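You operate a simulated robot arm through the tools that you are given. There is no shell and no other tool.

The job below is to be done with a simulated two-armed robot. You get a single attempt, and the scene is never put back.

JOB
Test the roll's hardness twice, once toward each end.
Fine: keep clear of the falling arm; strike where it lies, latch the arm, slide the roll along its cradle, strike again and leave the arm latched; other rolls stay.

It is judged by the outcome, as a careful person would: the job done as asked, and still so three seconds after it is handed in. It fails if anything else is knocked over, pushed out of place, dropped, spilled or broken.

ROBOT AND FRAMES
Two 7-joint arms with fingered hands on one trunk that stands fixed in place. Base frame: the origin is at the foot of the trunk, x ahead of it, y to its left, z up; the work surface is at about z = 862. Lengths are in mm, angles in rad, forces in N, time in s.
The left shoulder is at [200, 135, 1045], the right one opposite. Payload 4 kg a hand.
Tool frame (each hand has its own): the origin (TCP) lies between the finger pads and is the grasp point; the fingertips stand 25 mm ahead of it; z points along the fingers, y is the line along which they close. The gripper opens to 88 mm. The gripper's body begins 29 mm behind the TCP. The gripper is a hand of 4 fingers: y runs from the thumb to the fingers, the wrist lies at [-13, -106, -174] in the tool frame, and closing takes about 1.5 s.
Orientation is that of the tool frame in the base frame, as a unit quaternion [w, x, y, z]. With the fingers straight down and the wrist toward the robot, the tool's x, y and z point along [0, 1, 0], [1, 0, 0] and [0, 0, -1] of the base frame.

CONTROLS
- The arms move only by the tool jog_arm. It takes "left_motion", "right_motion" or both (then of equal length, played together; a hand with none holds still); each is a list that holds one entry, the list of rows, each a list of 6 numbers: the shift along the tool's x, y, z in mm, then the turn, a rotation vector about the tool's x, y, z in degrees. In form: [[[dx, dy, dz, ax, ay, az], ...]]. A call has 1 to 20 rows; each row shifts and turns the commanded pose from where the row before left it, along the tool's axes as they then stand. "left_claw" and "right_claw" are, for a hand that has rows, the gripper command, from -1 (shut) to 1 (fully open), values between in proportion, set as the call begins (left out, the last holds). Each row takes 0.2 s and may step no farther than 50 mm and 0.15 rad from the row before; otherwise, or with a gripper value out of range, the whole call is refused. A pose out of reach is approached as far as the arm can. The call stops where the force on the tool passes 70 N (or 10 N more than at its start, if that is more) or the arm is blocked; 0.2 s more then pass. Each finger travels about 153 mm/s and halts on what it meets, pressing with about 28 N; the grip force reading is that of the motor and also rises with nothing between the fingers. The clock runs only during rows and for 0.2 s after the last one: add rows that do not move to give the fingers time. It gives the time, the measured TCP pose, the force on the tool (base axes), the opening and the grip force at its end, in the units of the frame above (readings bear some noise), with the torque about the TCP (base axes, N m) and any sound that the robot's microphone picked up.
- Cameras (640 x 400 px; columns grow to the right, rows downward): "scene" is now at [141, -1.8, 1648.4]; the picture's right is [-0.05, -1.00, 0.00], its down [-0.70, 0.03, -0.71] and it looks along [0.71, -0.03, -0.70] (base axes); focal length 326 px, centre (320, 200). "left" rides on the left gripper at [-64, -83, -98] in its tool frame; the picture's right is [-0.62, -0.37, 0.69], its down [0.71, -0.63, 0.30] and it looks along [0.32, 0.68, 0.65] (tool axes); focal length 265 px, centre (320, 200). "right" rides on the right gripper at [64, -83, -98] in its tool frame; the picture's right is [-0.62, 0.37, -0.69], its down [-0.71, -0.63, 0.30] and it looks along [-0.32, 0.68, 0.65] (tool axes); focal length 265 px, centre (320, 200).
- get_image(camera): a new picture of that camera. The clock stands still meanwhile.
- move_column(by): slides the trunk up (or, below 0, down) by that many mm; the arms and the scene camera ride with it, the base frame stays. It gives what a move gives, with no picture.
- set_fingers(index, middle, ring, thumb_bend, thumb_turn, hand): sets how far each is bent, from 0 (flat) to 100 (curled in); at 30 the hand is open as for a grip, at 70 the pads meet at the TCP. One left out holds its place. A second passes; each finger stops where it meets its share of the squeeze, and holds until it gets a number again. A gripper value or a shape takes the hand back. It gives what a move gives, with no picture; readings hold the bend of each and the force on the fingers (four entries, about 0 where the hand has none), thumb and palm. thumb_turn goes from beside the hand (0) to across from the fingers (100), as for a grip.
- hand_shape(shape, hand): the hand has 4 fingers and takes this shape, open, in about a second: jaw (thumb against the fingers, like two jaws); tri (thumb and two fingers); tip (a fingertip pinch); poke (one finger out to press); point (the index stretched); flat (the hand flat); cup (the hand cupped); fist (a fist). The gripper value then closes the fingers along that shape, each until it touches; the sizes above hold for jaw. It gives what a move gives, with no picture.
- head_to(pan, tilt): turns the head with the scene camera to pan (to the left, within 1.693 rad either way) and tilt (down, from -0.506 to 1.204), counted from straight ahead of the robot. It gives what a move gives.
- pixel_to_xyz(camera, pixels): for up to 12 pixels [column, row] of the newest picture of that camera ("zoom" is the newest enlarged one), the place [x, y, z] in the base frame of the surface seen there, good to about 3 mm. The clock stands still meanwhile.
- inspect(camera, box): a new picture of the part [left, top, right, bottom] of that camera's present view, enlarged. The clock stands still meanwhile.
- hand_in(): hands the job in; it is judged then, once.

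Unless the task says otherwise, let go and move clear before handing in.

The tools are called after "Emit:" by a JSON object that holds its "api" and its "payload". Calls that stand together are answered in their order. jog_arm: Moves the arms, as the interface text tells. Its arguments: {"type":"object","properties":{"left_motion":{"type":"array"},"left_claw":{"type":"number"},"right_motion":{"type":"array"},"right_claw":{"type":"number"}},"required":[]} The other tools are called the same way: move_column (by) slides the trunk up or down; hand_shape (shape, hand) gives the hand a shape; set_fingers (index, middle, ring, thumb_bend, thumb_turn, hand) moves the fingers one by one; head_to (pan, tilt) turns the head that bears the scene camera; get_image (camera) takes a picture; pixel_to_xyz (camera, pixels) gives the place of the surface under pixels of a picture; inspect (camera, box) takes an enlarged picture of a part of a camera's view; hand_in () hands the job in.

At the start:

```text
time: 0.0
left_position: [521.5, 238.2, 1358.6]
left_ee_rot: [0.0, 0.707, 0.707, 0.0]
left_force: [-0.2, 0.6, 0.0]
left_wrist_torque: [0.03, 0.02, -0.02]
left_grip_width: 87.5
left_grip_force: 0.0
left_shape: jaw
left_bend: [30.0, 30.0, 30.0, 30.0, 98.0]
left_finger forces: [0.0, 0.0, 0.0, 0.1, 0.0, 0.1]
right_position: [552.0, -312.4, 1319.3]
right_ee_rot: [0.0, 0.707, 0.707, 0.0]
right_force: [0.2, 0.8, -0.3]
right_wrist_torque: [-0.02, 0.04, -0.02]
right_grip_width: 87.7
right_grip_force: 0.1
right_shape: jaw
right_bend: [30.0, 30.0, 30.0, 30.0, 98.0]
right_finger forces: [0.1, 0.1, 0.0, 0.0, 0.0, 0.1]
trunk travel left (down, up): [-650.0, 120.0]
head pan, tilt: [-0.047, 0.782]
```

scene: 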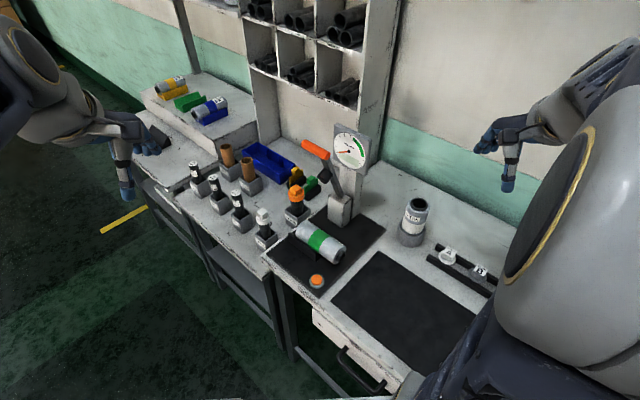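
right: 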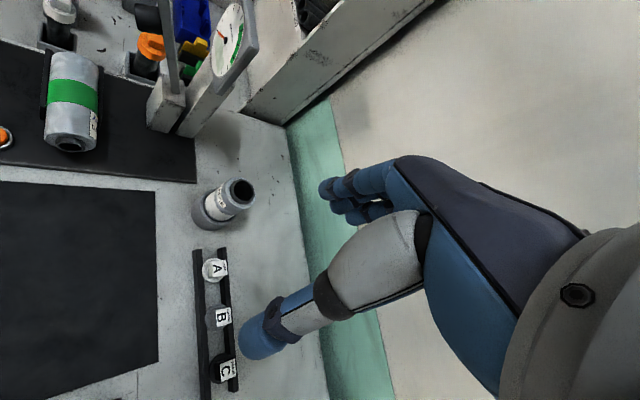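
left: 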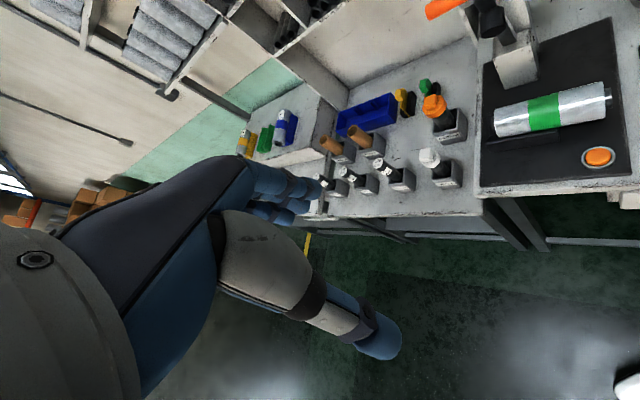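

The scene picture shows a pendulum/hammer-type tester with an orange-handled arm (around 320,150), a dial (350,150), a roll with a green band in a cradle (320,240), and an orange button (317,281). I will inspect these closer before moving.

Emit:
{"api": "inspect", "payload": {"camera": "scene", "box": [260, 120, 400, 300]}}

Emit:
{"api": "inspect", "payload": {"camera": "right", "box": [0, 0, 260, 180]}}

Emit:
{"api": "inspect", "payload": {"camera": "left", "box": [400, 0, 640, 200]}}

```text
2.22 times, centred on (330, 210) of scene
```

zoom: 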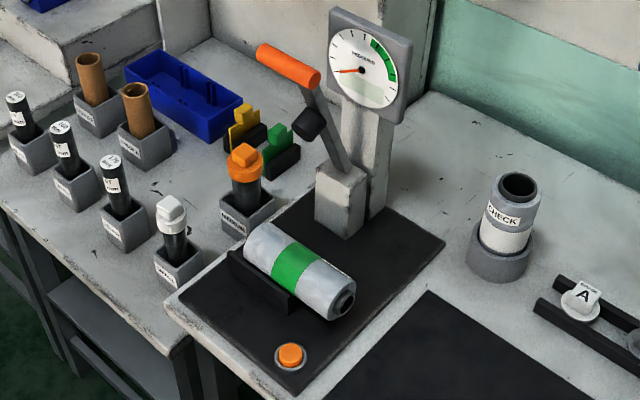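

```text
2.22 times, centred on (130, 90) of right
```

zoom: 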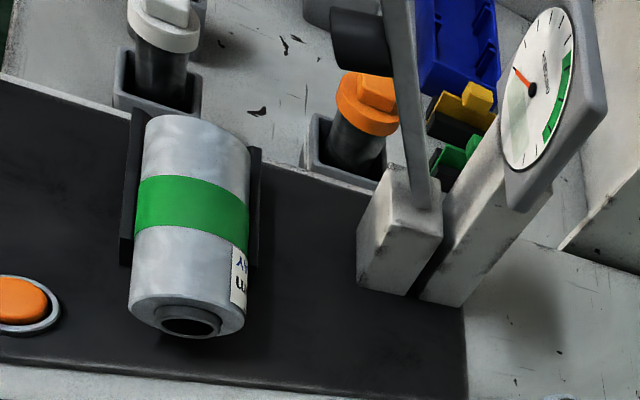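

```text
2.00 times, centred on (520, 100) of left
```

zoom: 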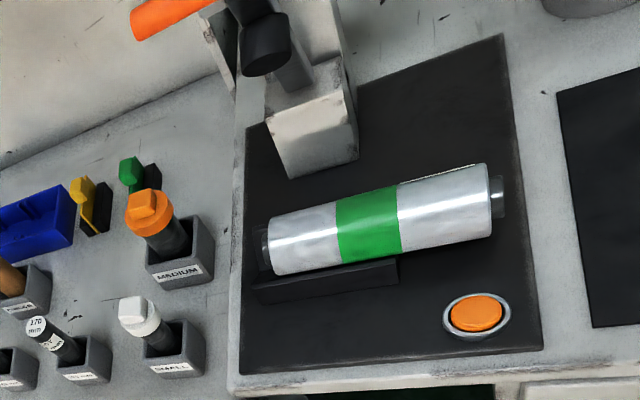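

The tester has an arm raised with a black hammer head and an orange handle on a post, a cradle holding the roll, and a release button in front. I'll measure the places of each part.

Emit:
{"api": "inspect", "payload": {"camera": "scene", "box": [260, 120, 400, 300]}}

Emit:
{"api": "pixel_to_xyz", "payload": {"camera": "scene", "pixels": [[317, 281], [296, 232], [318, 241], [342, 254], [304, 145], [323, 152], [326, 173], [345, 218], [332, 205], [340, 190], [352, 150], [345, 170]]}}

```text
2.22 times, centred on (330, 210) of scene
```

zoom: 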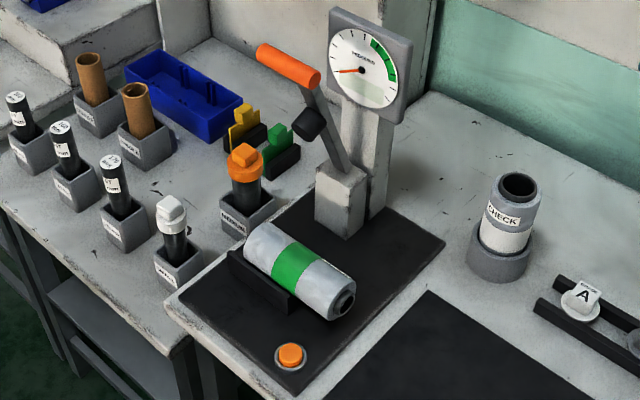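

```text
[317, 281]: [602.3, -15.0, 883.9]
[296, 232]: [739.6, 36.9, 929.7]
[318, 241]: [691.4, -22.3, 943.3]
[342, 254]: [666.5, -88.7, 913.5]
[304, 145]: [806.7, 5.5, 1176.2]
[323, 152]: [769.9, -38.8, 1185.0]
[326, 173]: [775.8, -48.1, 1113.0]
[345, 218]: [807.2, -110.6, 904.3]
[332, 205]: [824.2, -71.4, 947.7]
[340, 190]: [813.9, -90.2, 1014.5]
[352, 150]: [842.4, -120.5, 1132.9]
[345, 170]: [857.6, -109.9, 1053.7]
```

The first places give the roll around x≈700, y≈-20 and the handle around (788, -15, 1180). I'll zoom in tighter on the arm, roll and cradle for exact geometry.

Emit:
{"api": "inspect", "payload": {"camera": "scene", "box": [290, 125, 380, 185]}}

Emit:
{"api": "pixel_to_xyz", "payload": {"camera": "zoom", "pixels": [[100, 120], [150, 150], [200, 180], [85, 105], [220, 190], [245, 260], [255, 330], [230, 340], [280, 360], [300, 390], [230, 220], [390, 190]]}}

Emit:
{"api": "inspect", "payload": {"camera": "scene", "box": [280, 205, 370, 300]}}

```text
6.67 times, centred on (335, 155) of scene
```

zoom: 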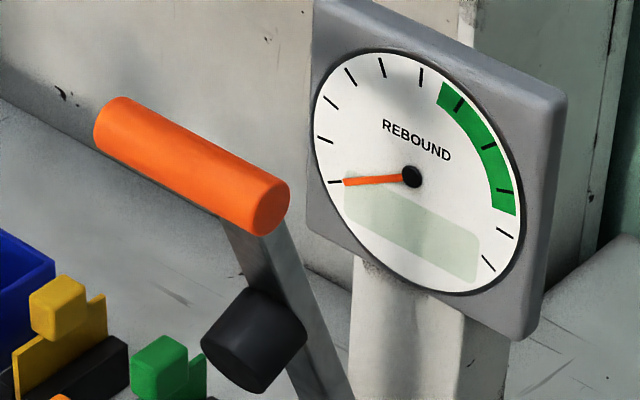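

```text
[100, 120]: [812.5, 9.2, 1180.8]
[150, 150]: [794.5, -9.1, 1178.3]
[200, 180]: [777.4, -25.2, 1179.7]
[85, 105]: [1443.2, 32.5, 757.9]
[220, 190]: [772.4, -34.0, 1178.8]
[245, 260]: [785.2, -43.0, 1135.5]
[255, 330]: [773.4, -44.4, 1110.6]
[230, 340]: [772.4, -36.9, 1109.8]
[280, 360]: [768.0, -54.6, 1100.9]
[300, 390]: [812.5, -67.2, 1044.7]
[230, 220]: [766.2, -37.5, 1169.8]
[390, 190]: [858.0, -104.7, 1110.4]
```

```text
4.21 times, centred on (325, 252) of scene
```

zoom: 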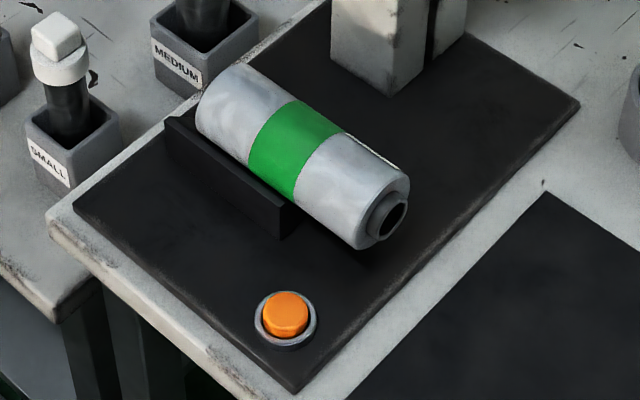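

The zoom shows the dial needle near the left tick and the hammer head hanging in front of the post. Now measuring the roll, cradle, plate and button.

Emit:
{"api": "pixel_to_xyz", "payload": {"camera": "zoom", "pixels": [[246, 72], [290, 105], [330, 140], [395, 180], [200, 110], [240, 150], [285, 190], [340, 225], [388, 215], [180, 130], [230, 172], [275, 205]]}}

Emit:
{"api": "pixel_to_xyz", "payload": {"camera": "zoom", "pixels": [[285, 310], [262, 325], [312, 325], [75, 203], [300, 390], [578, 105], [330, 20], [390, 90], [430, 55], [160, 160], [278, 235], [295, 212]]}}

```text
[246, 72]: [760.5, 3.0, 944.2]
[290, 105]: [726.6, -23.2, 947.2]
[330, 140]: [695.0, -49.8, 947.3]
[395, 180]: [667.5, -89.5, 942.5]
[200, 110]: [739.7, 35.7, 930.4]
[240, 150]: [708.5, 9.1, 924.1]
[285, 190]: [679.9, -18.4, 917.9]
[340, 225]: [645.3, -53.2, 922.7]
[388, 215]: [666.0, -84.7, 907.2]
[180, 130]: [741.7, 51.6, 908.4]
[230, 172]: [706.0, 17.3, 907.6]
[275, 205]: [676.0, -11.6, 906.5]
```

```text
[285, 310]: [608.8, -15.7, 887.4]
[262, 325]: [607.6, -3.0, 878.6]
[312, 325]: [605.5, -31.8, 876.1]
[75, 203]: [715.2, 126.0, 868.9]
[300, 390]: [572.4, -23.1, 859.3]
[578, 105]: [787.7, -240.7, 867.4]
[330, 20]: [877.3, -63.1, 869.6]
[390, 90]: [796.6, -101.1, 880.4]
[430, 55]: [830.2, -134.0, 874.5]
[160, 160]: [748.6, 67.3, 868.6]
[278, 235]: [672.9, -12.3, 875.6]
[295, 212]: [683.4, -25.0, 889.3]
```

The roll axis, plate and post all lie along a 45° line (direction about (0.71,0.71)); the hammer is about over the far half of the roll. I'll measure the neighbours (MEDIUM holder at zoom (200,20)), post and arm from the other cameras.

Emit:
{"api": "inspect", "payload": {"camera": "right", "box": [20, 0, 200, 140]}}

Emit:
{"api": "pixel_to_xyz", "payload": {"camera": "zoom", "pixels": [[510, 60], [530, 200], [540, 280], [460, 60], [430, 250], [480, 330], [560, 360], [420, 340], [620, 270], [390, 230], [340, 190], [600, 380]]}}

Emit:
{"api": "inspect", "payload": {"camera": "left", "box": [400, 0, 560, 100]}}

```text
2.86 times, centred on (110, 70) of right
```

zoom: 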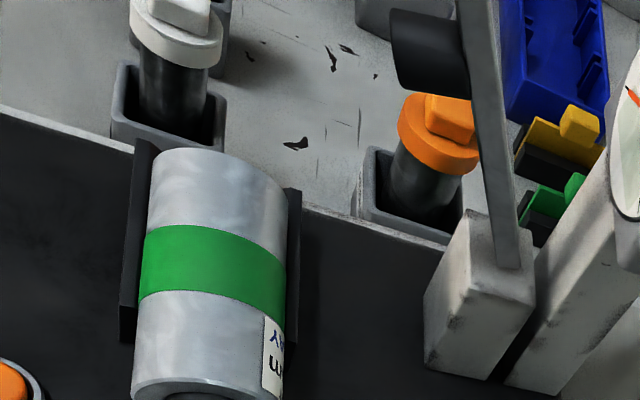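

```text
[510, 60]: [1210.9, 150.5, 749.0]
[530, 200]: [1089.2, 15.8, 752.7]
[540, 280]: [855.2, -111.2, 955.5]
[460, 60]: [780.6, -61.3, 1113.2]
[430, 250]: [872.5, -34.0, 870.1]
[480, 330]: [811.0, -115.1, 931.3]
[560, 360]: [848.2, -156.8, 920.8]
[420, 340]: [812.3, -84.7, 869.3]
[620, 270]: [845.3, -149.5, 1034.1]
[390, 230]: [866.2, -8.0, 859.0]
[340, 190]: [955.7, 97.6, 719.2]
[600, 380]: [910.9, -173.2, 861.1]
```

```text
4.00 times, centred on (480, 50) of left
```

zoom: 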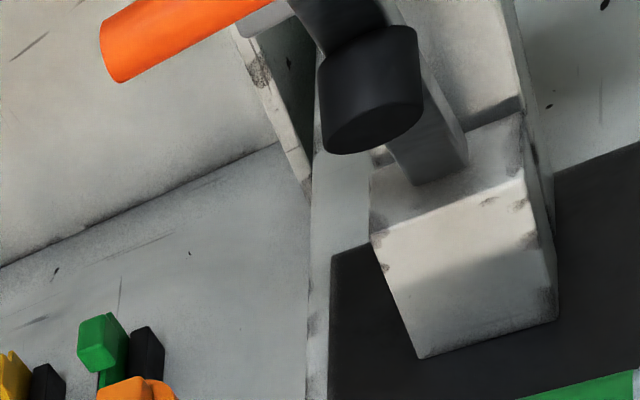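

The white table left of the machine is lower (z≈720), so holders there stand lower. Now I'll measure the block, hammer and handle from the left camera, and the MEDIUM cap.

Emit:
{"api": "pixel_to_xyz", "payload": {"camera": "zoom", "pixels": [[376, 240], [520, 185], [555, 320], [422, 355], [425, 175], [465, 160], [370, 95], [375, 140], [330, 110], [410, 60], [110, 45], [180, 25]]}}

Emit:
{"api": "pixel_to_xyz", "payload": {"camera": "scene", "pixels": [[296, 187], [297, 196], [290, 205], [296, 222], [309, 205], [262, 217], [263, 240], [309, 183], [268, 160], [250, 210], [415, 205], [411, 230]]}}

```text
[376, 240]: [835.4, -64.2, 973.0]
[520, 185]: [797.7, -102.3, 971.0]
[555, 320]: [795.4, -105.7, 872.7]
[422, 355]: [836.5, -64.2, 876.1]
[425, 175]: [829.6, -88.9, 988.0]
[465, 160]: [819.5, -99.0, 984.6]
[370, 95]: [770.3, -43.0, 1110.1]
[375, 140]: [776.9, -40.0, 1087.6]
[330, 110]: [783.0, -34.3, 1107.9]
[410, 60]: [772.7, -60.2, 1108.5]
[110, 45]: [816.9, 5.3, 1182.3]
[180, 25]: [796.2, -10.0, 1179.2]
```

```text
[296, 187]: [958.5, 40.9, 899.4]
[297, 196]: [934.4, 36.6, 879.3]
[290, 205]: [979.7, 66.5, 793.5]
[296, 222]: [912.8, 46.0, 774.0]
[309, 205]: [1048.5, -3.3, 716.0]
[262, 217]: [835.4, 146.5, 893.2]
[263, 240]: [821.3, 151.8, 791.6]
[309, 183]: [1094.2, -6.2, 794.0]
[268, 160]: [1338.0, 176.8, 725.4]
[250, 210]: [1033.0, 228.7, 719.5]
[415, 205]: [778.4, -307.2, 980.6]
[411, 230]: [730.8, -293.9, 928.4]
```

The block is centred at about s=517 (s along the roll axis), the hammer also at s≈517, and the roll spans s≈405–549, so the arm will strike its far half. I'll first shape the right hand for pressing and see where its fingertip sits.

Emit:
{"api": "hand_shape", "payload": {"hand": "right", "shape": "poke"}}

Emit:
{"api": "get_image", "payload": {"camera": "right"}}

Emit:
{"api": "get_image", "payload": {"camera": "scene"}}

```text
time: 0.9
left_position: [522.0, 238.6, 1359.9]
left_ee_rot: [0.0, 0.707, 0.707, 0.0]
left_force: [-0.5, 0.1, -0.4]
left_wrist_torque: [0.03, 0.0, 0.01]
left_grip_width: 87.7
left_grip_force: 0.1
left_shape: jaw
left_bend: [30.0, 30.0, 30.0, 30.0, 98.0]
left_finger forces: [0.0, 0.1, 0.1, 0.1, 0.0, 0.1]
right_position: [551.8, -312.5, 1321.8]
right_ee_rot: [0.001, 0.707, 0.707, -0.001]
right_force: [-0.2, -0.3, -0.6]
right_wrist_torque: [0.0, -0.01, 0.03]
right_grip_width: 0.0
right_grip_force: 0.0
right_shape: poke
right_bend: [70.0, 70.0, 99.0, 100.0, 100.0]
right_finger forces: [0.0, 0.1, 0.1, 0.0, 0.0, 0.1]
trunk travel left (down, up): [-650.0, 120.0]
head pan, tilt: [-0.047, 0.782]
```

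```text
taken
```

right: 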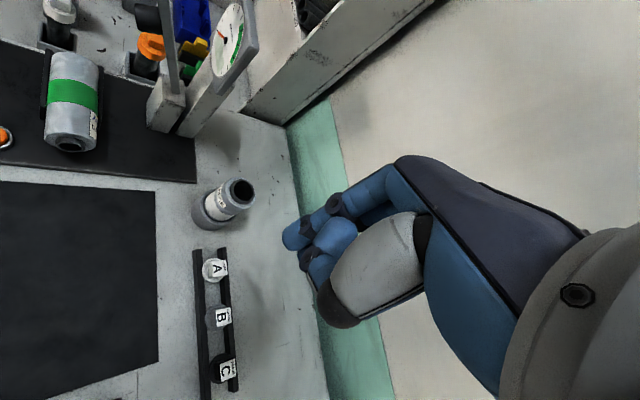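

```text
taken
```

scene: 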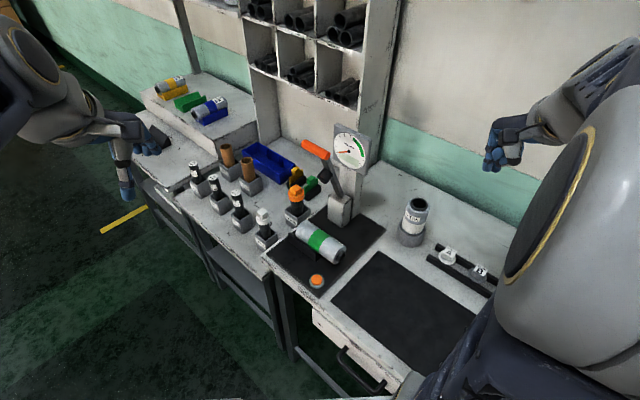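

The poke shape leaves a fingertip out near (290,236) of the right picture. I'll locate that tip relative to the TCP.

Emit:
{"api": "inspect", "payload": {"camera": "right", "box": [260, 170, 420, 310]}}

Emit:
{"api": "pixel_to_xyz", "payload": {"camera": "right", "pixels": [[288, 236], [292, 240], [300, 230], [305, 255], [310, 268], [335, 235], [318, 262], [320, 280]]}}

```text
2.86 times, centred on (340, 240) of right
```

zoom: 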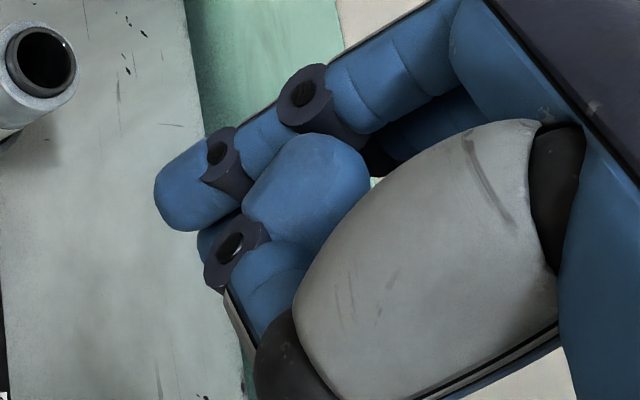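

```text
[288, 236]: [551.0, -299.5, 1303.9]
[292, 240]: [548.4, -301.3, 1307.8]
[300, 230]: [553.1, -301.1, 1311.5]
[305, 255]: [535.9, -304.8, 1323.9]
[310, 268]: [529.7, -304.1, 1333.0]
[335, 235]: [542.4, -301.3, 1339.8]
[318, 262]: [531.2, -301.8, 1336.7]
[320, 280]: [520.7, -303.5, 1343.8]
```

The fingertip ends about 22–25 mm ahead of the TCP. I'll look from the head to see whether one or two fingers are out.

Emit:
{"api": "inspect", "payload": {"camera": "scene", "box": [460, 100, 560, 190]}}

Emit:
{"api": "pixel_to_xyz", "payload": {"camera": "zoom", "pixels": [[190, 270], [180, 290], [210, 290], [170, 250], [230, 250], [200, 220]]}}

```text
4.44 times, centred on (510, 145) of scene
```

zoom: 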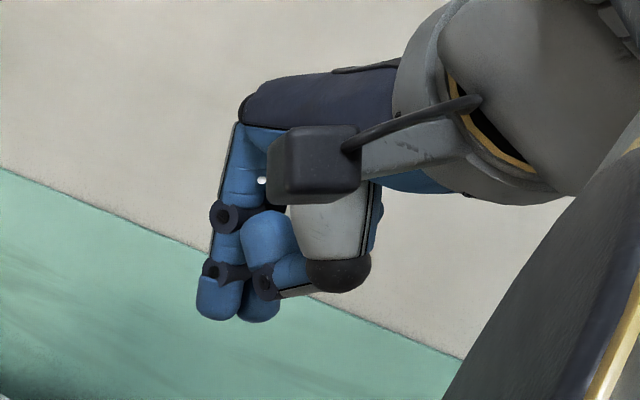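

```text
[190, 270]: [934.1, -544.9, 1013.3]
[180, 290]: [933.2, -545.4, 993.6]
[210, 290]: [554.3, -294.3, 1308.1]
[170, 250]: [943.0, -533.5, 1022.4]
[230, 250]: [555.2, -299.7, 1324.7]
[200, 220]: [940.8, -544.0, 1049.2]
```

Two fingertips are out (zoom (218,300) and (258,305)). I'll curl the middle finger so only the index presses, and find its exact tip.

Emit:
{"api": "set_fingers", "payload": {"hand": "right", "middle": 100, "ring": 100, "index": 65}}

Emit:
{"api": "inspect", "payload": {"camera": "scene", "box": [480, 120, 530, 190]}}

Emit:
{"api": "pixel_to_xyz", "payload": {"camera": "zoom", "pixels": [[230, 300], [240, 310], [220, 310], [250, 290], [235, 330], [210, 300], [200, 320], [260, 320]]}}

```text
time: 1.9
left_position: [521.3, 236.8, 1361.7]
left_ee_rot: [-0.001, 0.708, 0.706, 0.001]
left_force: [0.7, 0.6, -0.1]
left_wrist_torque: [0.0, 0.03, 0.01]
left_grip_width: 87.9
left_grip_force: 0.2
left_shape: jaw
left_bend: [30.0, 30.0, 30.0, 30.0, 98.0]
left_finger forces: [0.1, 0.0, 0.0, 0.1, 0.0, 0.0]
right_position: [552.7, -312.7, 1319.6]
right_ee_rot: [0.0, 0.707, 0.707, 0.0]
right_force: [-0.1, -0.2, -0.7]
right_wrist_torque: [-0.01, 0.01, 0.02]
right_grip_width: 26.8
right_grip_force: 0.0
right_shape: fingers
right_bend: [65.0, 100.0, 100.0, 100.0, 100.0]
right_finger forces: [0.0, 0.0, 0.1, 0.0, 0.0, 0.0]
trunk travel left (down, up): [-650.0, 120.0]
head pan, tilt: [-0.047, 0.782]
```

```text
5.71 times, centred on (505, 155) of scene
```

zoom: 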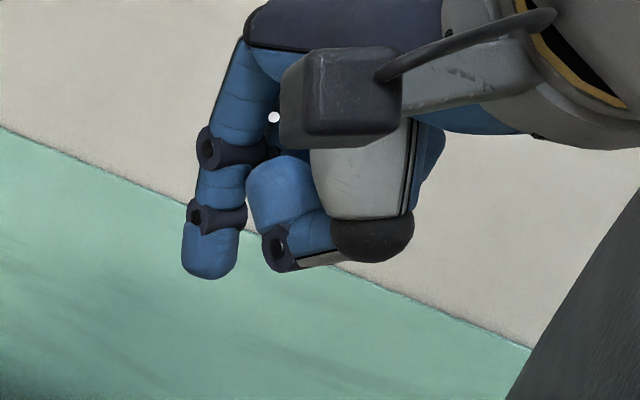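

```text
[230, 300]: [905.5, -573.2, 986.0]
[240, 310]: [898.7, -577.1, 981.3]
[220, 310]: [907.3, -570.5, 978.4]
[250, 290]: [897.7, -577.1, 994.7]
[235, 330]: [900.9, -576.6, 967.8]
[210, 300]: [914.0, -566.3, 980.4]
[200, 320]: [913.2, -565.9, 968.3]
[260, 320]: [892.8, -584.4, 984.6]
```

Emit:
{"api": "pixel_to_xyz", "payload": {"camera": "zoom", "pixels": [[208, 240], [188, 250], [230, 250], [208, 270], [208, 262], [215, 180]]}}

Emit:
{"api": "get_image", "payload": {"camera": "right"}}

```text
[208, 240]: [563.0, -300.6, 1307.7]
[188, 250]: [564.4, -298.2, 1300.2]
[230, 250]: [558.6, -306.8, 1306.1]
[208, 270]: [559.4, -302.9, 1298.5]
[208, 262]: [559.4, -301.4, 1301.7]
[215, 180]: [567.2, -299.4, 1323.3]
```

```text
taken
```

right: 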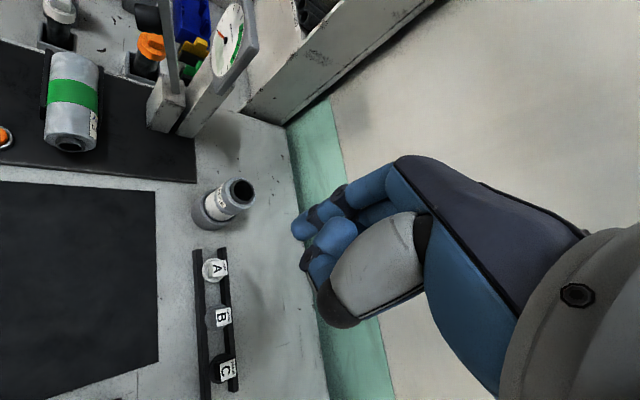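

The index tip sits about [+10, +13, +25] from the TCP in tool axes. I'll bring the right hand high over the button (609,-17) and turn it 45° so the wrist stays on the right, away from the arm's fall zone.

Emit:
{"api": "jog_arm", "payload": {"right_motion": [[[35, 6.75, 27.5, 0, 0, 0], [35, 6.75, 27.5, 0, 0, 0], [35, 6.75, 27.5, 0, 0, 0], [35, 6.75, 27.5, 0, 0, 0], [35, 6.75, 27.5, 0, 0, 0], [35, 6.75, 27.5, 0, 0, 0], [35, 6.75, 27.5, 0, 0, 0], [35, 6.75, 27.5, 0, 0, 0], [0, 0, 0, 0, 0, -7.5], [0, 0, 0, 0, 0, -7.5], [0, 0, 0, 0, 0, -7.5], [0, 0, 0, 0, 0, -7.5], [0, 0, 0, 0, 0, -7.5], [0, 0, 0, 0, 0, -7.5], [0, 0, 0, 0, 0, 0]]]}}

Emit:
{"api": "get_image", "payload": {"camera": "scene"}}

Emit:
{"api": "get_image", "payload": {"camera": "right"}}

```text
time: 5.1
left_position: [521.3, 237.1, 1360.8]
left_ee_rot: [-0.001, 0.707, 0.707, 0.001]
left_force: [0.0, -0.1, 0.5]
left_wrist_torque: [-0.01, 0.01, 0.04]
left_grip_width: 87.6
left_grip_force: 0.1
left_shape: jaw
left_bend: [30.0, 30.0, 30.0, 30.0, 98.0]
left_finger forces: [0.0, 0.1, 0.0, 0.1, 0.0, 0.0]
right_position: [607.2, -32.9, 1099.4]
right_ee_rot: [0.0, 0.383, 0.924, -0.001]
right_force: [0.4, 0.5, 0.3]
right_wrist_torque: [0.04, 0.01, -0.02]
right_grip_width: 26.7
right_grip_force: 0.1
right_shape: fingers
right_bend: [65.0, 100.0, 100.0, 100.0, 100.0]
right_finger forces: [0.1, 0.0, 0.1, 0.1, 0.0, 0.1]
trunk travel left (down, up): [-650.0, 120.0]
head pan, tilt: [-0.047, 0.782]
```

```text
taken
```

scene: 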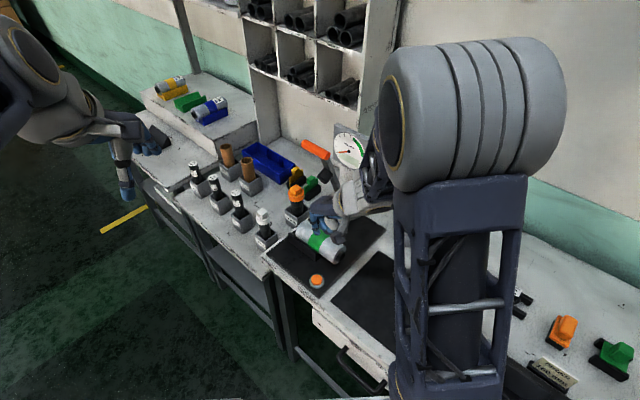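

```text
taken
```

right: 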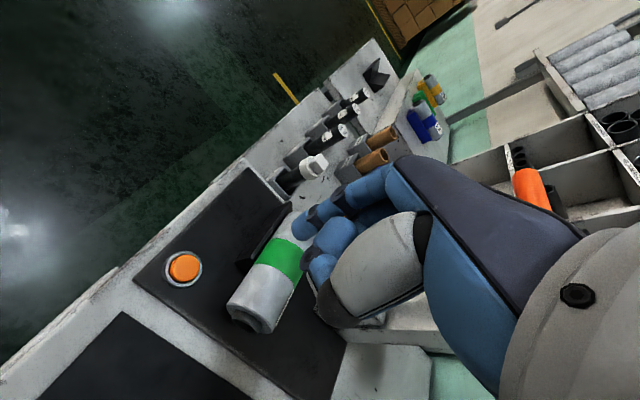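

The hand is above and the fall zone stays free of it; the right picture shows the button at (184,267). I'll confirm the button place and fingertip place from this camera before descending.

Emit:
{"api": "inspect", "payload": {"camera": "right", "box": [140, 180, 360, 340]}}

Emit:
{"api": "pixel_to_xyz", "payload": {"camera": "right", "pixels": [[184, 267], [172, 267], [196, 267], [184, 256], [184, 278], [300, 223], [296, 230], [294, 222], [305, 232], [245, 315], [262, 318]]}}

```text
2.50 times, centred on (250, 260) of right
```

zoom: 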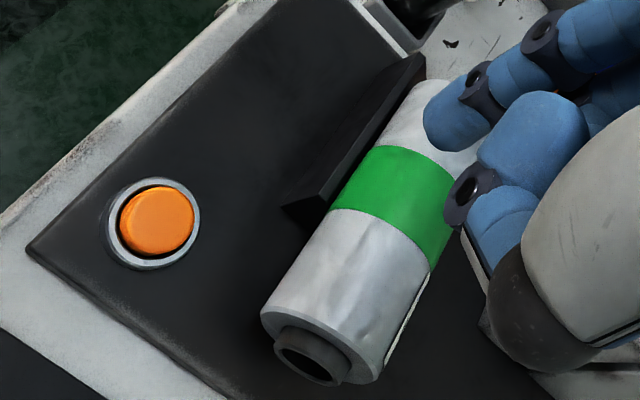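

```text
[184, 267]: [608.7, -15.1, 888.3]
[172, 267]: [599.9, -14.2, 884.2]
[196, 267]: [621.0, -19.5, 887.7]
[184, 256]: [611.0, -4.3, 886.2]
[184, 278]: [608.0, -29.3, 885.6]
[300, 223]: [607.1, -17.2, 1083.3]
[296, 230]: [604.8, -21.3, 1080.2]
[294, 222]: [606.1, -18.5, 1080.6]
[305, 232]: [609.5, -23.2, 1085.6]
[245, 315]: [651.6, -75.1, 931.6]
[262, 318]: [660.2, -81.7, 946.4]
```

The tip centre (≈612,-17) and button centre (≈609,-16) nearly coincide; tip bottom is about 186 mm above the button. I'll correct by 3 mm and descend to about 25 mm above it.

Emit:
{"api": "jog_arm", "payload": {"right_motion": [[[2, -2, 40, 0, 0, 0], [0, 0, 40, 0, 0, 0], [0, 0, 40, 0, 0, 0], [0, 0, 40, 0, 0, 0], [0, 0, 0, 0, 0, 0]]]}}

Emit:
{"api": "get_image", "payload": {"camera": "right"}}

Emit:
{"api": "inspect", "payload": {"camera": "scene", "box": [260, 180, 400, 300]}}

```text
time: 6.3
left_position: [520.2, 238.7, 1359.1]
left_ee_rot: [0.0, 0.707, 0.708, 0.0]
left_force: [0.2, 0.0, 0.4]
left_wrist_torque: [-0.01, 0.01, 0.02]
left_grip_width: 87.8
left_grip_force: 0.1
left_shape: jaw
left_bend: [30.0, 30.0, 30.0, 30.0, 98.0]
left_finger forces: [0.1, 0.1, 0.1, 0.0, 0.0, 0.1]
right_position: [605.4, -32.9, 939.0]
right_ee_rot: [0.0, 0.383, 0.924, 0.0]
right_force: [-0.3, -0.4, -0.5]
right_wrist_torque: [-0.03, 0.01, -0.02]
right_grip_width: 26.7
right_grip_force: 0.0
right_shape: fingers
right_bend: [65.0, 100.0, 100.0, 100.0, 100.0]
right_finger forces: [0.0, 0.0, 0.0, 0.0, 0.0, 0.0]
trunk travel left (down, up): [-650.0, 120.0]
head pan, tilt: [-0.047, 0.782]
```

```text
taken
```

right: 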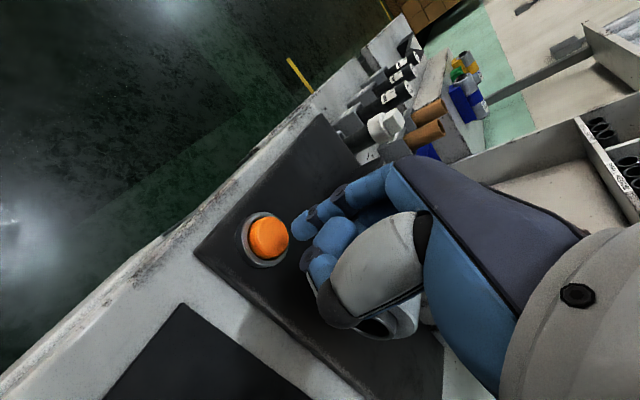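

```text
3.33 times, centred on (330, 240) of scene
```

zoom: 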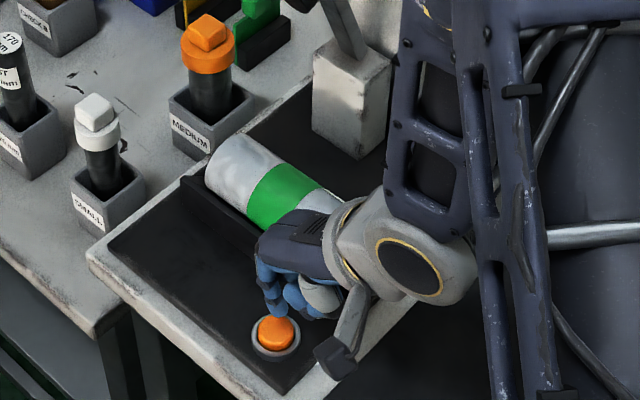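

Fingertip is about 25 mm over the button, but the curled fingers at this angle come close to the roll's near end (around (637,-64,910)). I'll rise, turn the wrist back toward the robot to gain clearance, and line up again.

Emit:
{"api": "jog_arm", "payload": {"right_motion": [[[0, 0, -40, 0, 0, 0], [0, 0, 0, 0, 0, 7.5], [0, 0, 0, 0, 0, 7.5], [0, 0, 0, 0, 0, 7.5], [0, 0, 0, 0, 0, 7.5], [0, 0, 0, 0, 0, 7.5], [0, 0, 0, 0, 0, 7.5], [7.4, -10.4, 0, 0, 0, 0], [0, 0, 0, 0, 0, 0]]]}}

Emit:
{"api": "inspect", "payload": {"camera": "right", "box": [160, 140, 440, 360]}}

Emit:
{"api": "inspect", "payload": {"camera": "scene", "box": [260, 180, 400, 300]}}

```text
time: 8.3
left_position: [520.9, 239.1, 1360.5]
left_ee_rot: [0.0, 0.707, 0.707, 0.0]
left_force: [0.5, 0.3, -0.1]
left_wrist_torque: [0.02, 0.0, -0.02]
left_grip_width: 87.6
left_grip_force: 0.1
left_shape: jaw
left_bend: [30.0, 30.0, 30.0, 30.0, 98.0]
left_finger forces: [0.1, 0.0, 0.1, 0.0, 0.0, 0.0]
right_position: [592.4, -25.9, 981.4]
right_ee_rot: [0.0, 0.708, 0.707, -0.001]
right_force: [0.2, 0.2, 0.2]
right_wrist_torque: [0.01, 0.0, 0.0]
right_grip_width: 26.7
right_grip_force: 0.1
right_shape: fingers
right_bend: [65.0, 100.0, 100.0, 100.0, 100.0]
right_finger forces: [0.0, 0.0, 0.0, 0.0, 0.0, 0.1]
trunk travel left (down, up): [-650.0, 120.0]
head pan, tilt: [-0.047, 0.782]
```

```text
1.82 times, centred on (300, 250) of right
```

zoom: 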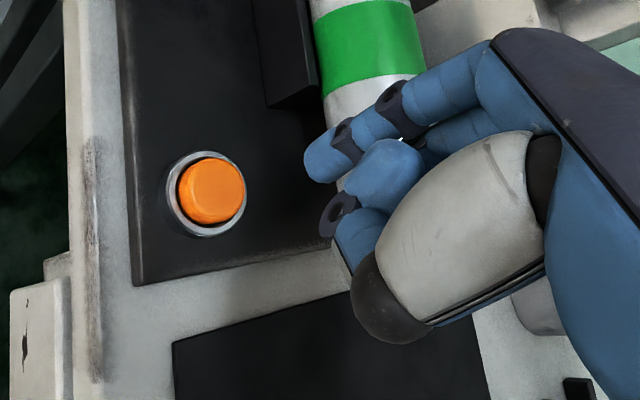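

```text
3.33 times, centred on (330, 240) of scene
```

zoom: 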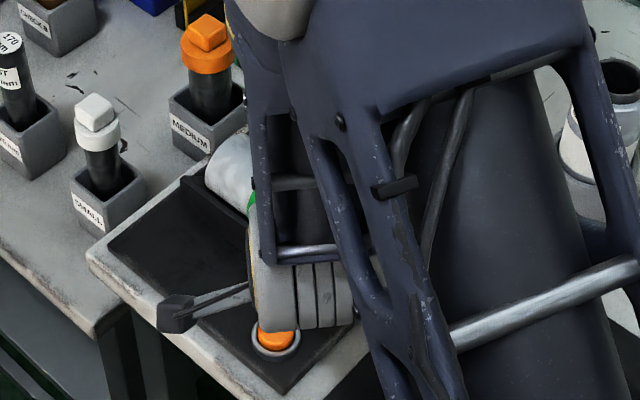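

The forearm now hides the tester from the head camera, so I'll measure where the forearm and elbow actually are relative to the arm's fall zone.

Emit:
{"api": "get_image", "payload": {"camera": "scene"}}

Emit:
{"api": "get_image", "payload": {"camera": "left"}}

```text
taken
```

scene: 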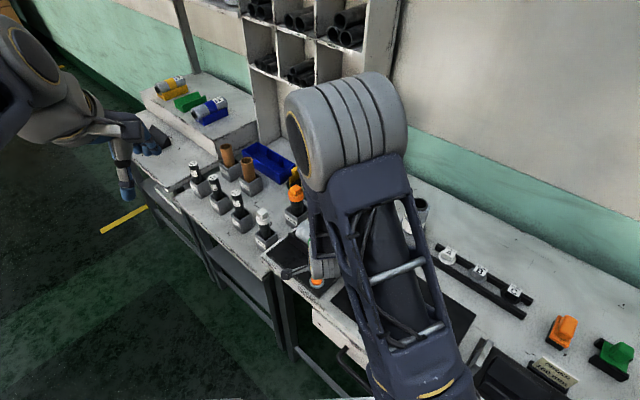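

```text
taken
```

left: 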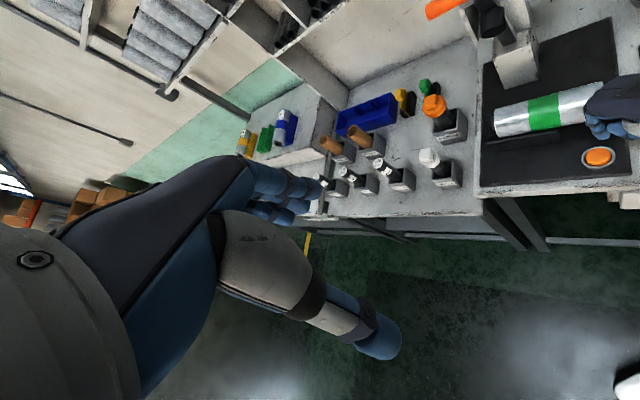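

Emit:
{"api": "pixel_to_xyz", "payload": {"camera": "scene", "pixels": [[350, 130], [295, 130], [350, 80], [400, 120], [320, 180], [320, 270], [310, 240], [350, 200], [400, 380]]}}

Emit:
{"api": "inspect", "payload": {"camera": "left", "box": [500, 40, 640, 200]}}

```text
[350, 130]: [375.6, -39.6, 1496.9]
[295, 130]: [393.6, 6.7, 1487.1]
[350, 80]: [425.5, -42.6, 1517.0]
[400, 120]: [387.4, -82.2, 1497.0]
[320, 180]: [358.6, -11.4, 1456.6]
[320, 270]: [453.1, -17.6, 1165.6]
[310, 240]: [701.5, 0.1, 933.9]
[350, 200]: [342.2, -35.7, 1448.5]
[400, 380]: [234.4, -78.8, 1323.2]
```

```text
2.50 times, centred on (570, 120) of left
```

zoom: 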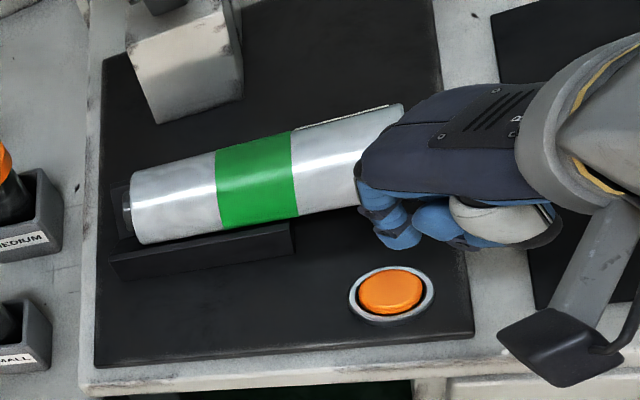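

The elbow is at about (400,-40,1490), far from the tester, so only the hand is near it. I'll re-measure the tip and button from the wrist camera for the new orientation.

Emit:
{"api": "inspect", "payload": {"camera": "right", "box": [230, 190, 350, 270]}}

Emit:
{"api": "pixel_to_xyz", "payload": {"camera": "zoom", "pixels": [[342, 180], [330, 195], [355, 205], [350, 165], [120, 215], [80, 215], [160, 215], [120, 180], [120, 250], [375, 325], [480, 380]]}}

```text
5.00 times, centred on (290, 230) of right
```

zoom: 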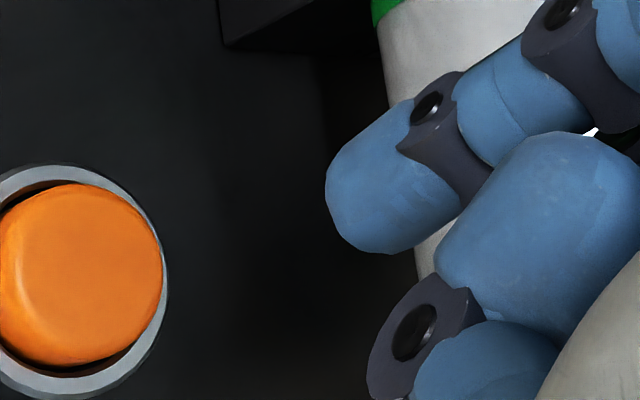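

```text
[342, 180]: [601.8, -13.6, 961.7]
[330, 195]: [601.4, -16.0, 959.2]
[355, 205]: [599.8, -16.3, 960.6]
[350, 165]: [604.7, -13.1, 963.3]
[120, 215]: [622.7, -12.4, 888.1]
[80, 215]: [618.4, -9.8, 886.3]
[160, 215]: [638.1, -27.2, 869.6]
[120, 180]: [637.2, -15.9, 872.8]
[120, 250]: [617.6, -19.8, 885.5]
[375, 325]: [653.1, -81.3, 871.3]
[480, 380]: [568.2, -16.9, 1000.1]
```

Tip centre ≈ (607,-17), button centre ≈ (609,-16); gap about 70 mm. I'll descend 55 mm, then press in small steps next.

Emit:
{"api": "jog_arm", "payload": {"right_motion": [[[0, 2, 30, 0, 0, 0], [0, 0, 25, 0, 0, 0], [0, 0, 0, 0, 0, 0]]]}}

Emit:
{"api": "inspect", "payload": {"camera": "right", "box": [200, 140, 440, 340]}}

Emit:
{"api": "inspect", "payload": {"camera": "left", "box": [500, 40, 640, 200]}}

```text
time: 9.1
left_position: [520.8, 237.7, 1360.1]
left_ee_rot: [-0.001, 0.707, 0.707, -0.001]
left_force: [0.0, 0.0, 0.4]
left_wrist_torque: [-0.04, 0.01, -0.02]
left_grip_width: 87.6
left_grip_force: 0.1
left_shape: jaw
left_bend: [30.0, 30.0, 30.0, 30.0, 98.0]
left_finger forces: [0.0, 0.0, 0.0, 0.0, 0.1, 0.0]
right_position: [595.0, -25.2, 926.1]
right_ee_rot: [0.0, 0.707, 0.707, 0.0]
right_force: [0.2, -0.7, 0.3]
right_wrist_torque: [-0.01, 0.03, 0.04]
right_grip_width: 26.6
right_grip_force: 0.0
right_shape: fingers
right_bend: [65.0, 100.0, 100.0, 100.0, 100.0]
right_finger forces: [0.0, 0.1, 0.2, 0.0, 0.0, 0.1]
trunk travel left (down, up): [-650.0, 120.0]
head pan, tilt: [-0.047, 0.782]
```

```text
2.00 times, centred on (320, 240) of right
```

zoom: 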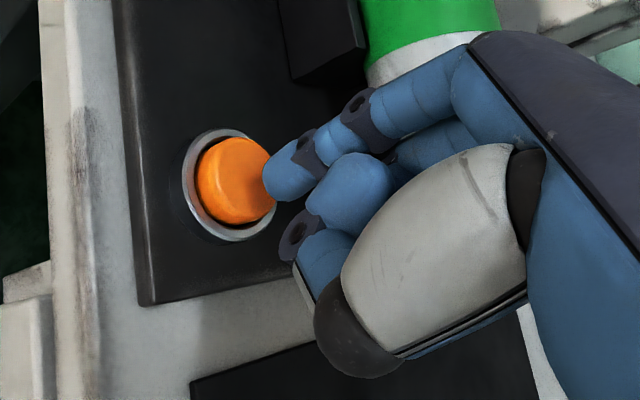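

```text
2.50 times, centred on (570, 120) of left
```

zoom: 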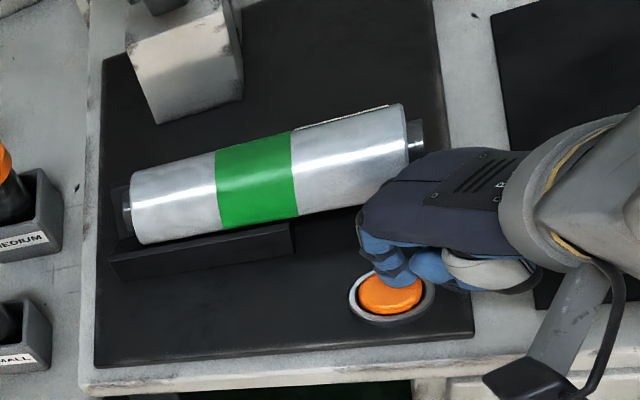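

The tip is about 14 mm over the button. Before pressing I'll check the clearance between the back of the hand (left zoom (375,200)) and the roll's end.

Emit:
{"api": "pixel_to_xyz", "payload": {"camera": "zoom", "pixels": [[372, 200], [390, 185], [420, 165], [370, 235], [385, 280], [405, 270], [430, 265], [412, 130], [400, 150], [480, 150]]}}

```text
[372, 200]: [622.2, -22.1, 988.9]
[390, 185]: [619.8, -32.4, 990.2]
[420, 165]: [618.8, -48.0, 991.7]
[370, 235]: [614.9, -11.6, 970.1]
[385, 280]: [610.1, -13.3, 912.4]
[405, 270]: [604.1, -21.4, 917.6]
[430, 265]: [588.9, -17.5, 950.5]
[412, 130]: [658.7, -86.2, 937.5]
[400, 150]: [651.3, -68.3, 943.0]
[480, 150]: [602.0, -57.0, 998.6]
```

The hand back tops out near x≈622 at z≈990, clear of the roll end (x≥637, z≤947). Now I press the button in small steps and lift back off, listening for the release.

Emit:
{"api": "jog_arm", "payload": {"right_motion": [[[0, 0, 10, 0, 0, 0], [0, 0, 3, 0, 0, 0], [0, 0, 2, 0, 0, 0], [0, 0, 2, 0, 0, 0], [0, 0, 2, 0, 0, 0]]]}}

Emit:
{"api": "get_image", "payload": {"camera": "left"}}

```text
time: 10.3
left_position: [521.5, 237.8, 1361.0]
left_ee_rot: [0.0, 0.707, 0.707, 0.0]
left_force: [-0.2, 0.6, 0.1]
left_wrist_torque: [0.0, -0.01, 0.02]
left_grip_width: 87.5
left_grip_force: 0.1
left_shape: jaw
left_bend: [30.0, 30.0, 30.0, 30.0, 98.0]
left_finger forces: [0.1, 0.0, 0.0, 0.1, 0.0, 0.0]
right_position: [598.1, -25.8, 906.1]
right_ee_rot: [0.002, 0.708, 0.707, 0.001]
right_force: [0.8, -1.1, 10.6]
right_wrist_torque: [0.06, -0.14, 0.0]
right_grip_width: 25.5
right_grip_force: 5.1
right_shape: fingers
right_bend: [67.0, 100.0, 100.0, 100.0, 100.0]
right_finger forces: [10.8, 0.1, 0.0, 0.2, 0.1, 0.0]
trunk travel left (down, up): [-650.0, 120.0]
head pan, tilt: [-0.047, 0.782]
heard: click
```

```text
taken
```

left: 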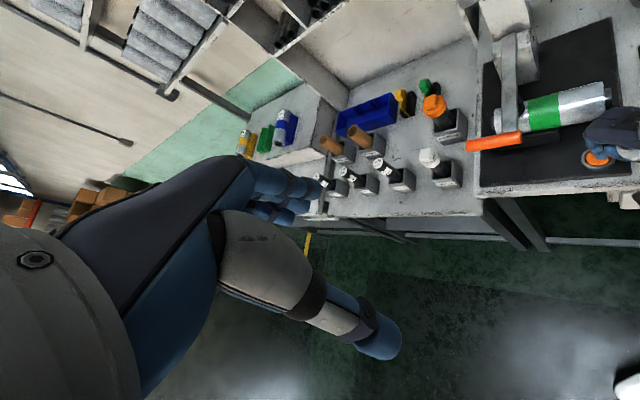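

A click was heard and the arm has dropped onto the roll (handle now at left picture (495,141)). I'll lift the right hand straight off the button and withdraw it to the right.

Emit:
{"api": "jog_arm", "payload": {"right_motion": [[[0, 0, -15, 0, 0, 0], [0, 0, -45, 0, 0, 0], [0, 0, -45, 0, 0, 0], [0, 0, -45, 0, 0, 0], [-40, -10, -20, 0, 0, 0], [-45, -5, -10, 0, 0, 0], [-45, -5, -10, 0, 0, 0], [-45, 0, 0, 0, 0, 0], [-45, 0, 0, 0, 0, 0], [-45, 0, 0, 0, 0, 0], [0, 0, 0, 0, 0, 0]]]}}

Emit:
{"api": "get_image", "payload": {"camera": "scene"}}

Emit:
{"api": "inspect", "payload": {"camera": "scene", "box": [260, 120, 400, 300]}}

Emit:
{"api": "inspect", "payload": {"camera": "left", "box": [440, 20, 640, 200]}}

```text
time: 12.7
left_position: [520.9, 237.5, 1360.4]
left_ee_rot: [-0.001, 0.707, 0.707, 0.0]
left_force: [0.3, 0.0, -0.6]
left_wrist_torque: [0.0, 0.01, -0.01]
left_grip_width: 87.6
left_grip_force: 0.1
left_shape: jaw
left_bend: [30.0, 30.0, 30.0, 30.0, 98.0]
left_finger forces: [0.1, 0.0, 0.1, 0.0, 0.0, 0.1]
right_position: [577.6, -290.0, 1094.1]
right_ee_rot: [0.0, 0.707, 0.707, 0.0]
right_force: [0.5, -0.4, -0.1]
right_wrist_torque: [0.01, 0.01, 0.02]
right_grip_width: 26.5
right_grip_force: 0.0
right_shape: fingers
right_bend: [65.0, 100.0, 100.0, 100.0, 100.0]
right_finger forces: [0.0, 0.0, 0.0, 0.1, 0.0, 0.1]
trunk travel left (down, up): [-650.0, 120.0]
head pan, tilt: [-0.047, 0.782]
```

```text
taken
```

scene: 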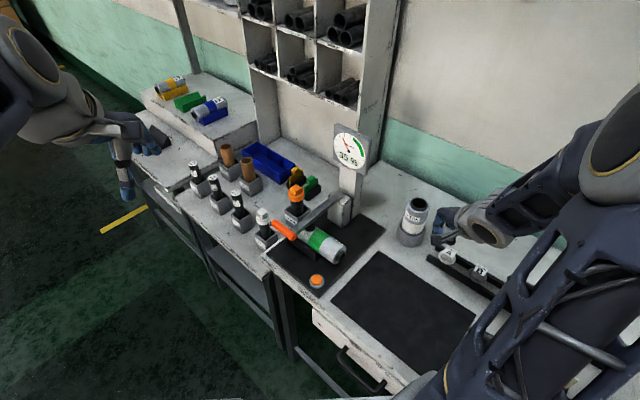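

```text
2.22 times, centred on (330, 210) of scene
```

zoom: 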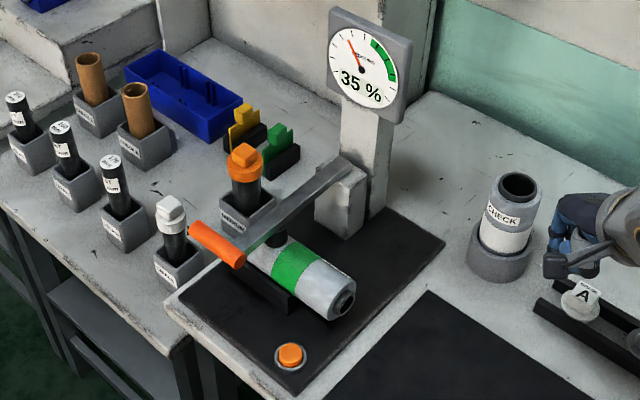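

```text
2.22 times, centred on (540, 110) of left
```

zoom: 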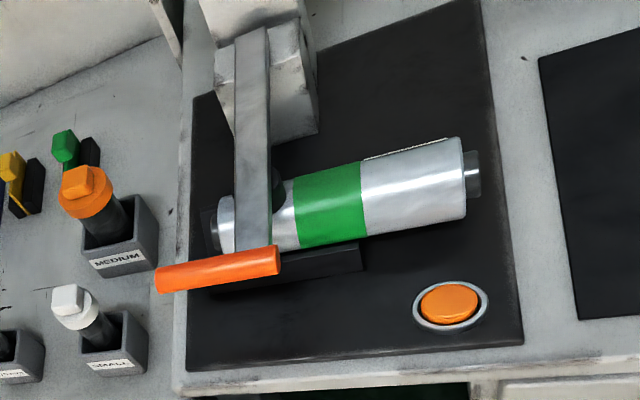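

The dial reads 35 % and the arm lies across the roll's far half, handle sticking out to the left. I'll measure the lowered arm, handle and roll precisely.

Emit:
{"api": "pixel_to_xyz", "payload": {"camera": "zoom", "pixels": [[165, 280], [190, 275], [220, 268], [250, 262], [275, 258], [255, 220], [250, 120], [250, 60], [228, 222], [462, 180], [240, 250], [268, 200]]}}

Emit:
{"api": "inspect", "payload": {"camera": "scene", "box": [260, 180, 360, 290]}}

Emit:
{"api": "pixel_to_xyz", "payload": {"camera": "zoom", "pixels": [[110, 160], [125, 170], [140, 185], [175, 205], [190, 215], [200, 170], [280, 110], [340, 65], [170, 190], [170, 225], [370, 215], [365, 270]]}}

```text
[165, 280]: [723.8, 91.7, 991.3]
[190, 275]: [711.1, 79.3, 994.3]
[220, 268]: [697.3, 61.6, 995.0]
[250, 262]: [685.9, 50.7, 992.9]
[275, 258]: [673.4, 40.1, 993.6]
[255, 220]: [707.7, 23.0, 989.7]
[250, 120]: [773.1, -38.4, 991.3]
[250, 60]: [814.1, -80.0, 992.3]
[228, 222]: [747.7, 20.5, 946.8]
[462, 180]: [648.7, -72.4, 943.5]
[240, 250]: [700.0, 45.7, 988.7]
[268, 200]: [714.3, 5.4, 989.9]
```

```text
3.64 times, centred on (310, 235) of scene
```

zoom: 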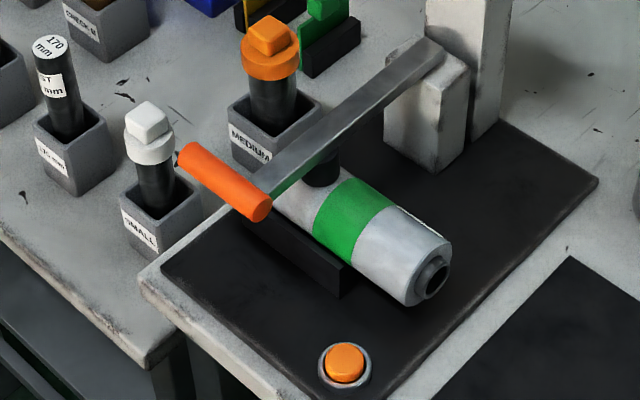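

```text
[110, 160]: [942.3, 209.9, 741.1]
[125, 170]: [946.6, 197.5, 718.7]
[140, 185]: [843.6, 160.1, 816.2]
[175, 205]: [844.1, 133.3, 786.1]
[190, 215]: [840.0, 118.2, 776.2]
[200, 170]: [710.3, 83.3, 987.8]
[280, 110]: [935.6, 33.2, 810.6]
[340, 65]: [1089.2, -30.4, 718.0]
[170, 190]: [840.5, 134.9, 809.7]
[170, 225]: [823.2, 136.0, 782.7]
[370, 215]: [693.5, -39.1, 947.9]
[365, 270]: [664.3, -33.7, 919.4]
```

The lowered handle lies along s≈500–585 at t≈-448, z≈981 (free part left of the arm centred near (707,73)); the arm is level with its pivot near (t -651, z 981). I'll bring the left hand, turned 45°, above the handle's free part.

Emit:
{"api": "jog_arm", "payload": {"left_motion": [[[-20.5, 23.25, 32.5, 0, 0, 0], [-20.5, 23.25, 32.5, 0, 0, 0], [-20.5, 23.25, 32.5, 0, 0, 0], [-20.5, 23.25, 32.5, 0, 0, 0], [-20.5, 23.25, 32.5, 0, 0, 0], [-20.5, 23.25, 32.5, 0, 0, 0], [-20.5, 23.25, 32.5, 0, 0, 0], [-20.5, 23.25, 32.5, 0, 0, 0], [0, 0, 0, 0, 0, 7.5], [0, 0, 0, 0, 0, 7.5], [0, 0, 0, 0, 0, 7.5], [0, 0, 0, 0, 0, 7.5], [0, 0, 0, 0, 0, 7.5], [0, 0, 0, 0, 0, 7.5], [0, 0, 0, 0, 0, 0]]], "left_claw": 0.5}}

Emit:
{"api": "get_image", "payload": {"camera": "scene"}}

Emit:
{"api": "get_image", "payload": {"camera": "left"}}

Emit:
{"api": "get_image", "payload": {"camera": "right"}}

```text
time: 15.9
left_position: [707.4, 74.7, 1099.7]
left_ee_rot: [0.0, 0.924, 0.382, 0.001]
left_force: [-0.3, -0.1, -0.2]
left_wrist_torque: [0.0, 0.0, 0.0]
left_grip_width: 66.5
left_grip_force: 0.1
left_shape: jaw
left_bend: [27.0, 35.0, 32.0, 54.0, 99.0]
left_finger forces: [0.1, 0.1, 0.0, 0.0, 0.0, 0.0]
right_position: [577.3, -289.5, 1093.7]
right_ee_rot: [0.0, 0.707, 0.707, 0.001]
right_force: [-0.4, -0.8, -0.1]
right_wrist_torque: [-0.01, 0.02, -0.02]
right_grip_width: 26.8
right_grip_force: 0.1
right_shape: fingers
right_bend: [65.0, 100.0, 100.0, 100.0, 100.0]
right_finger forces: [0.0, 0.0, 0.0, 0.1, 0.1, 0.1]
trunk travel left (down, up): [-650.0, 120.0]
head pan, tilt: [-0.047, 0.782]
```

```text
taken
```

scene: 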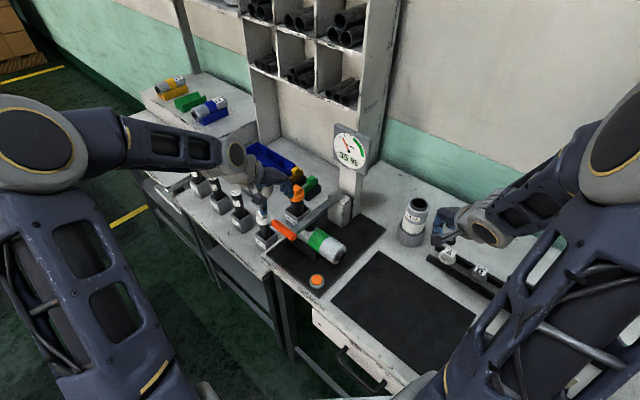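

```text
taken
```

left: 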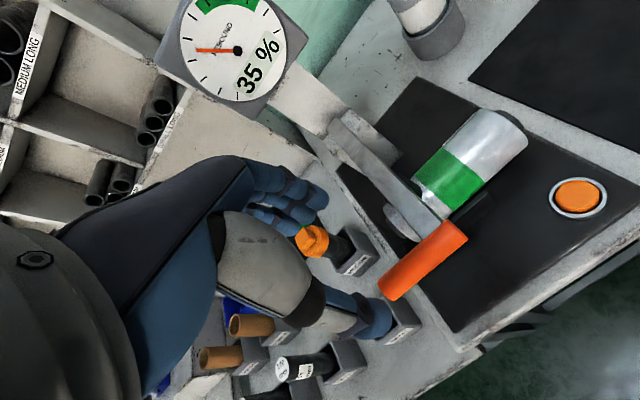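

```text
taken
```

right: 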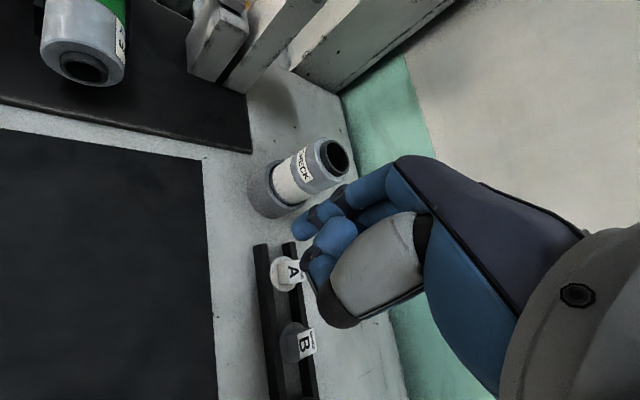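

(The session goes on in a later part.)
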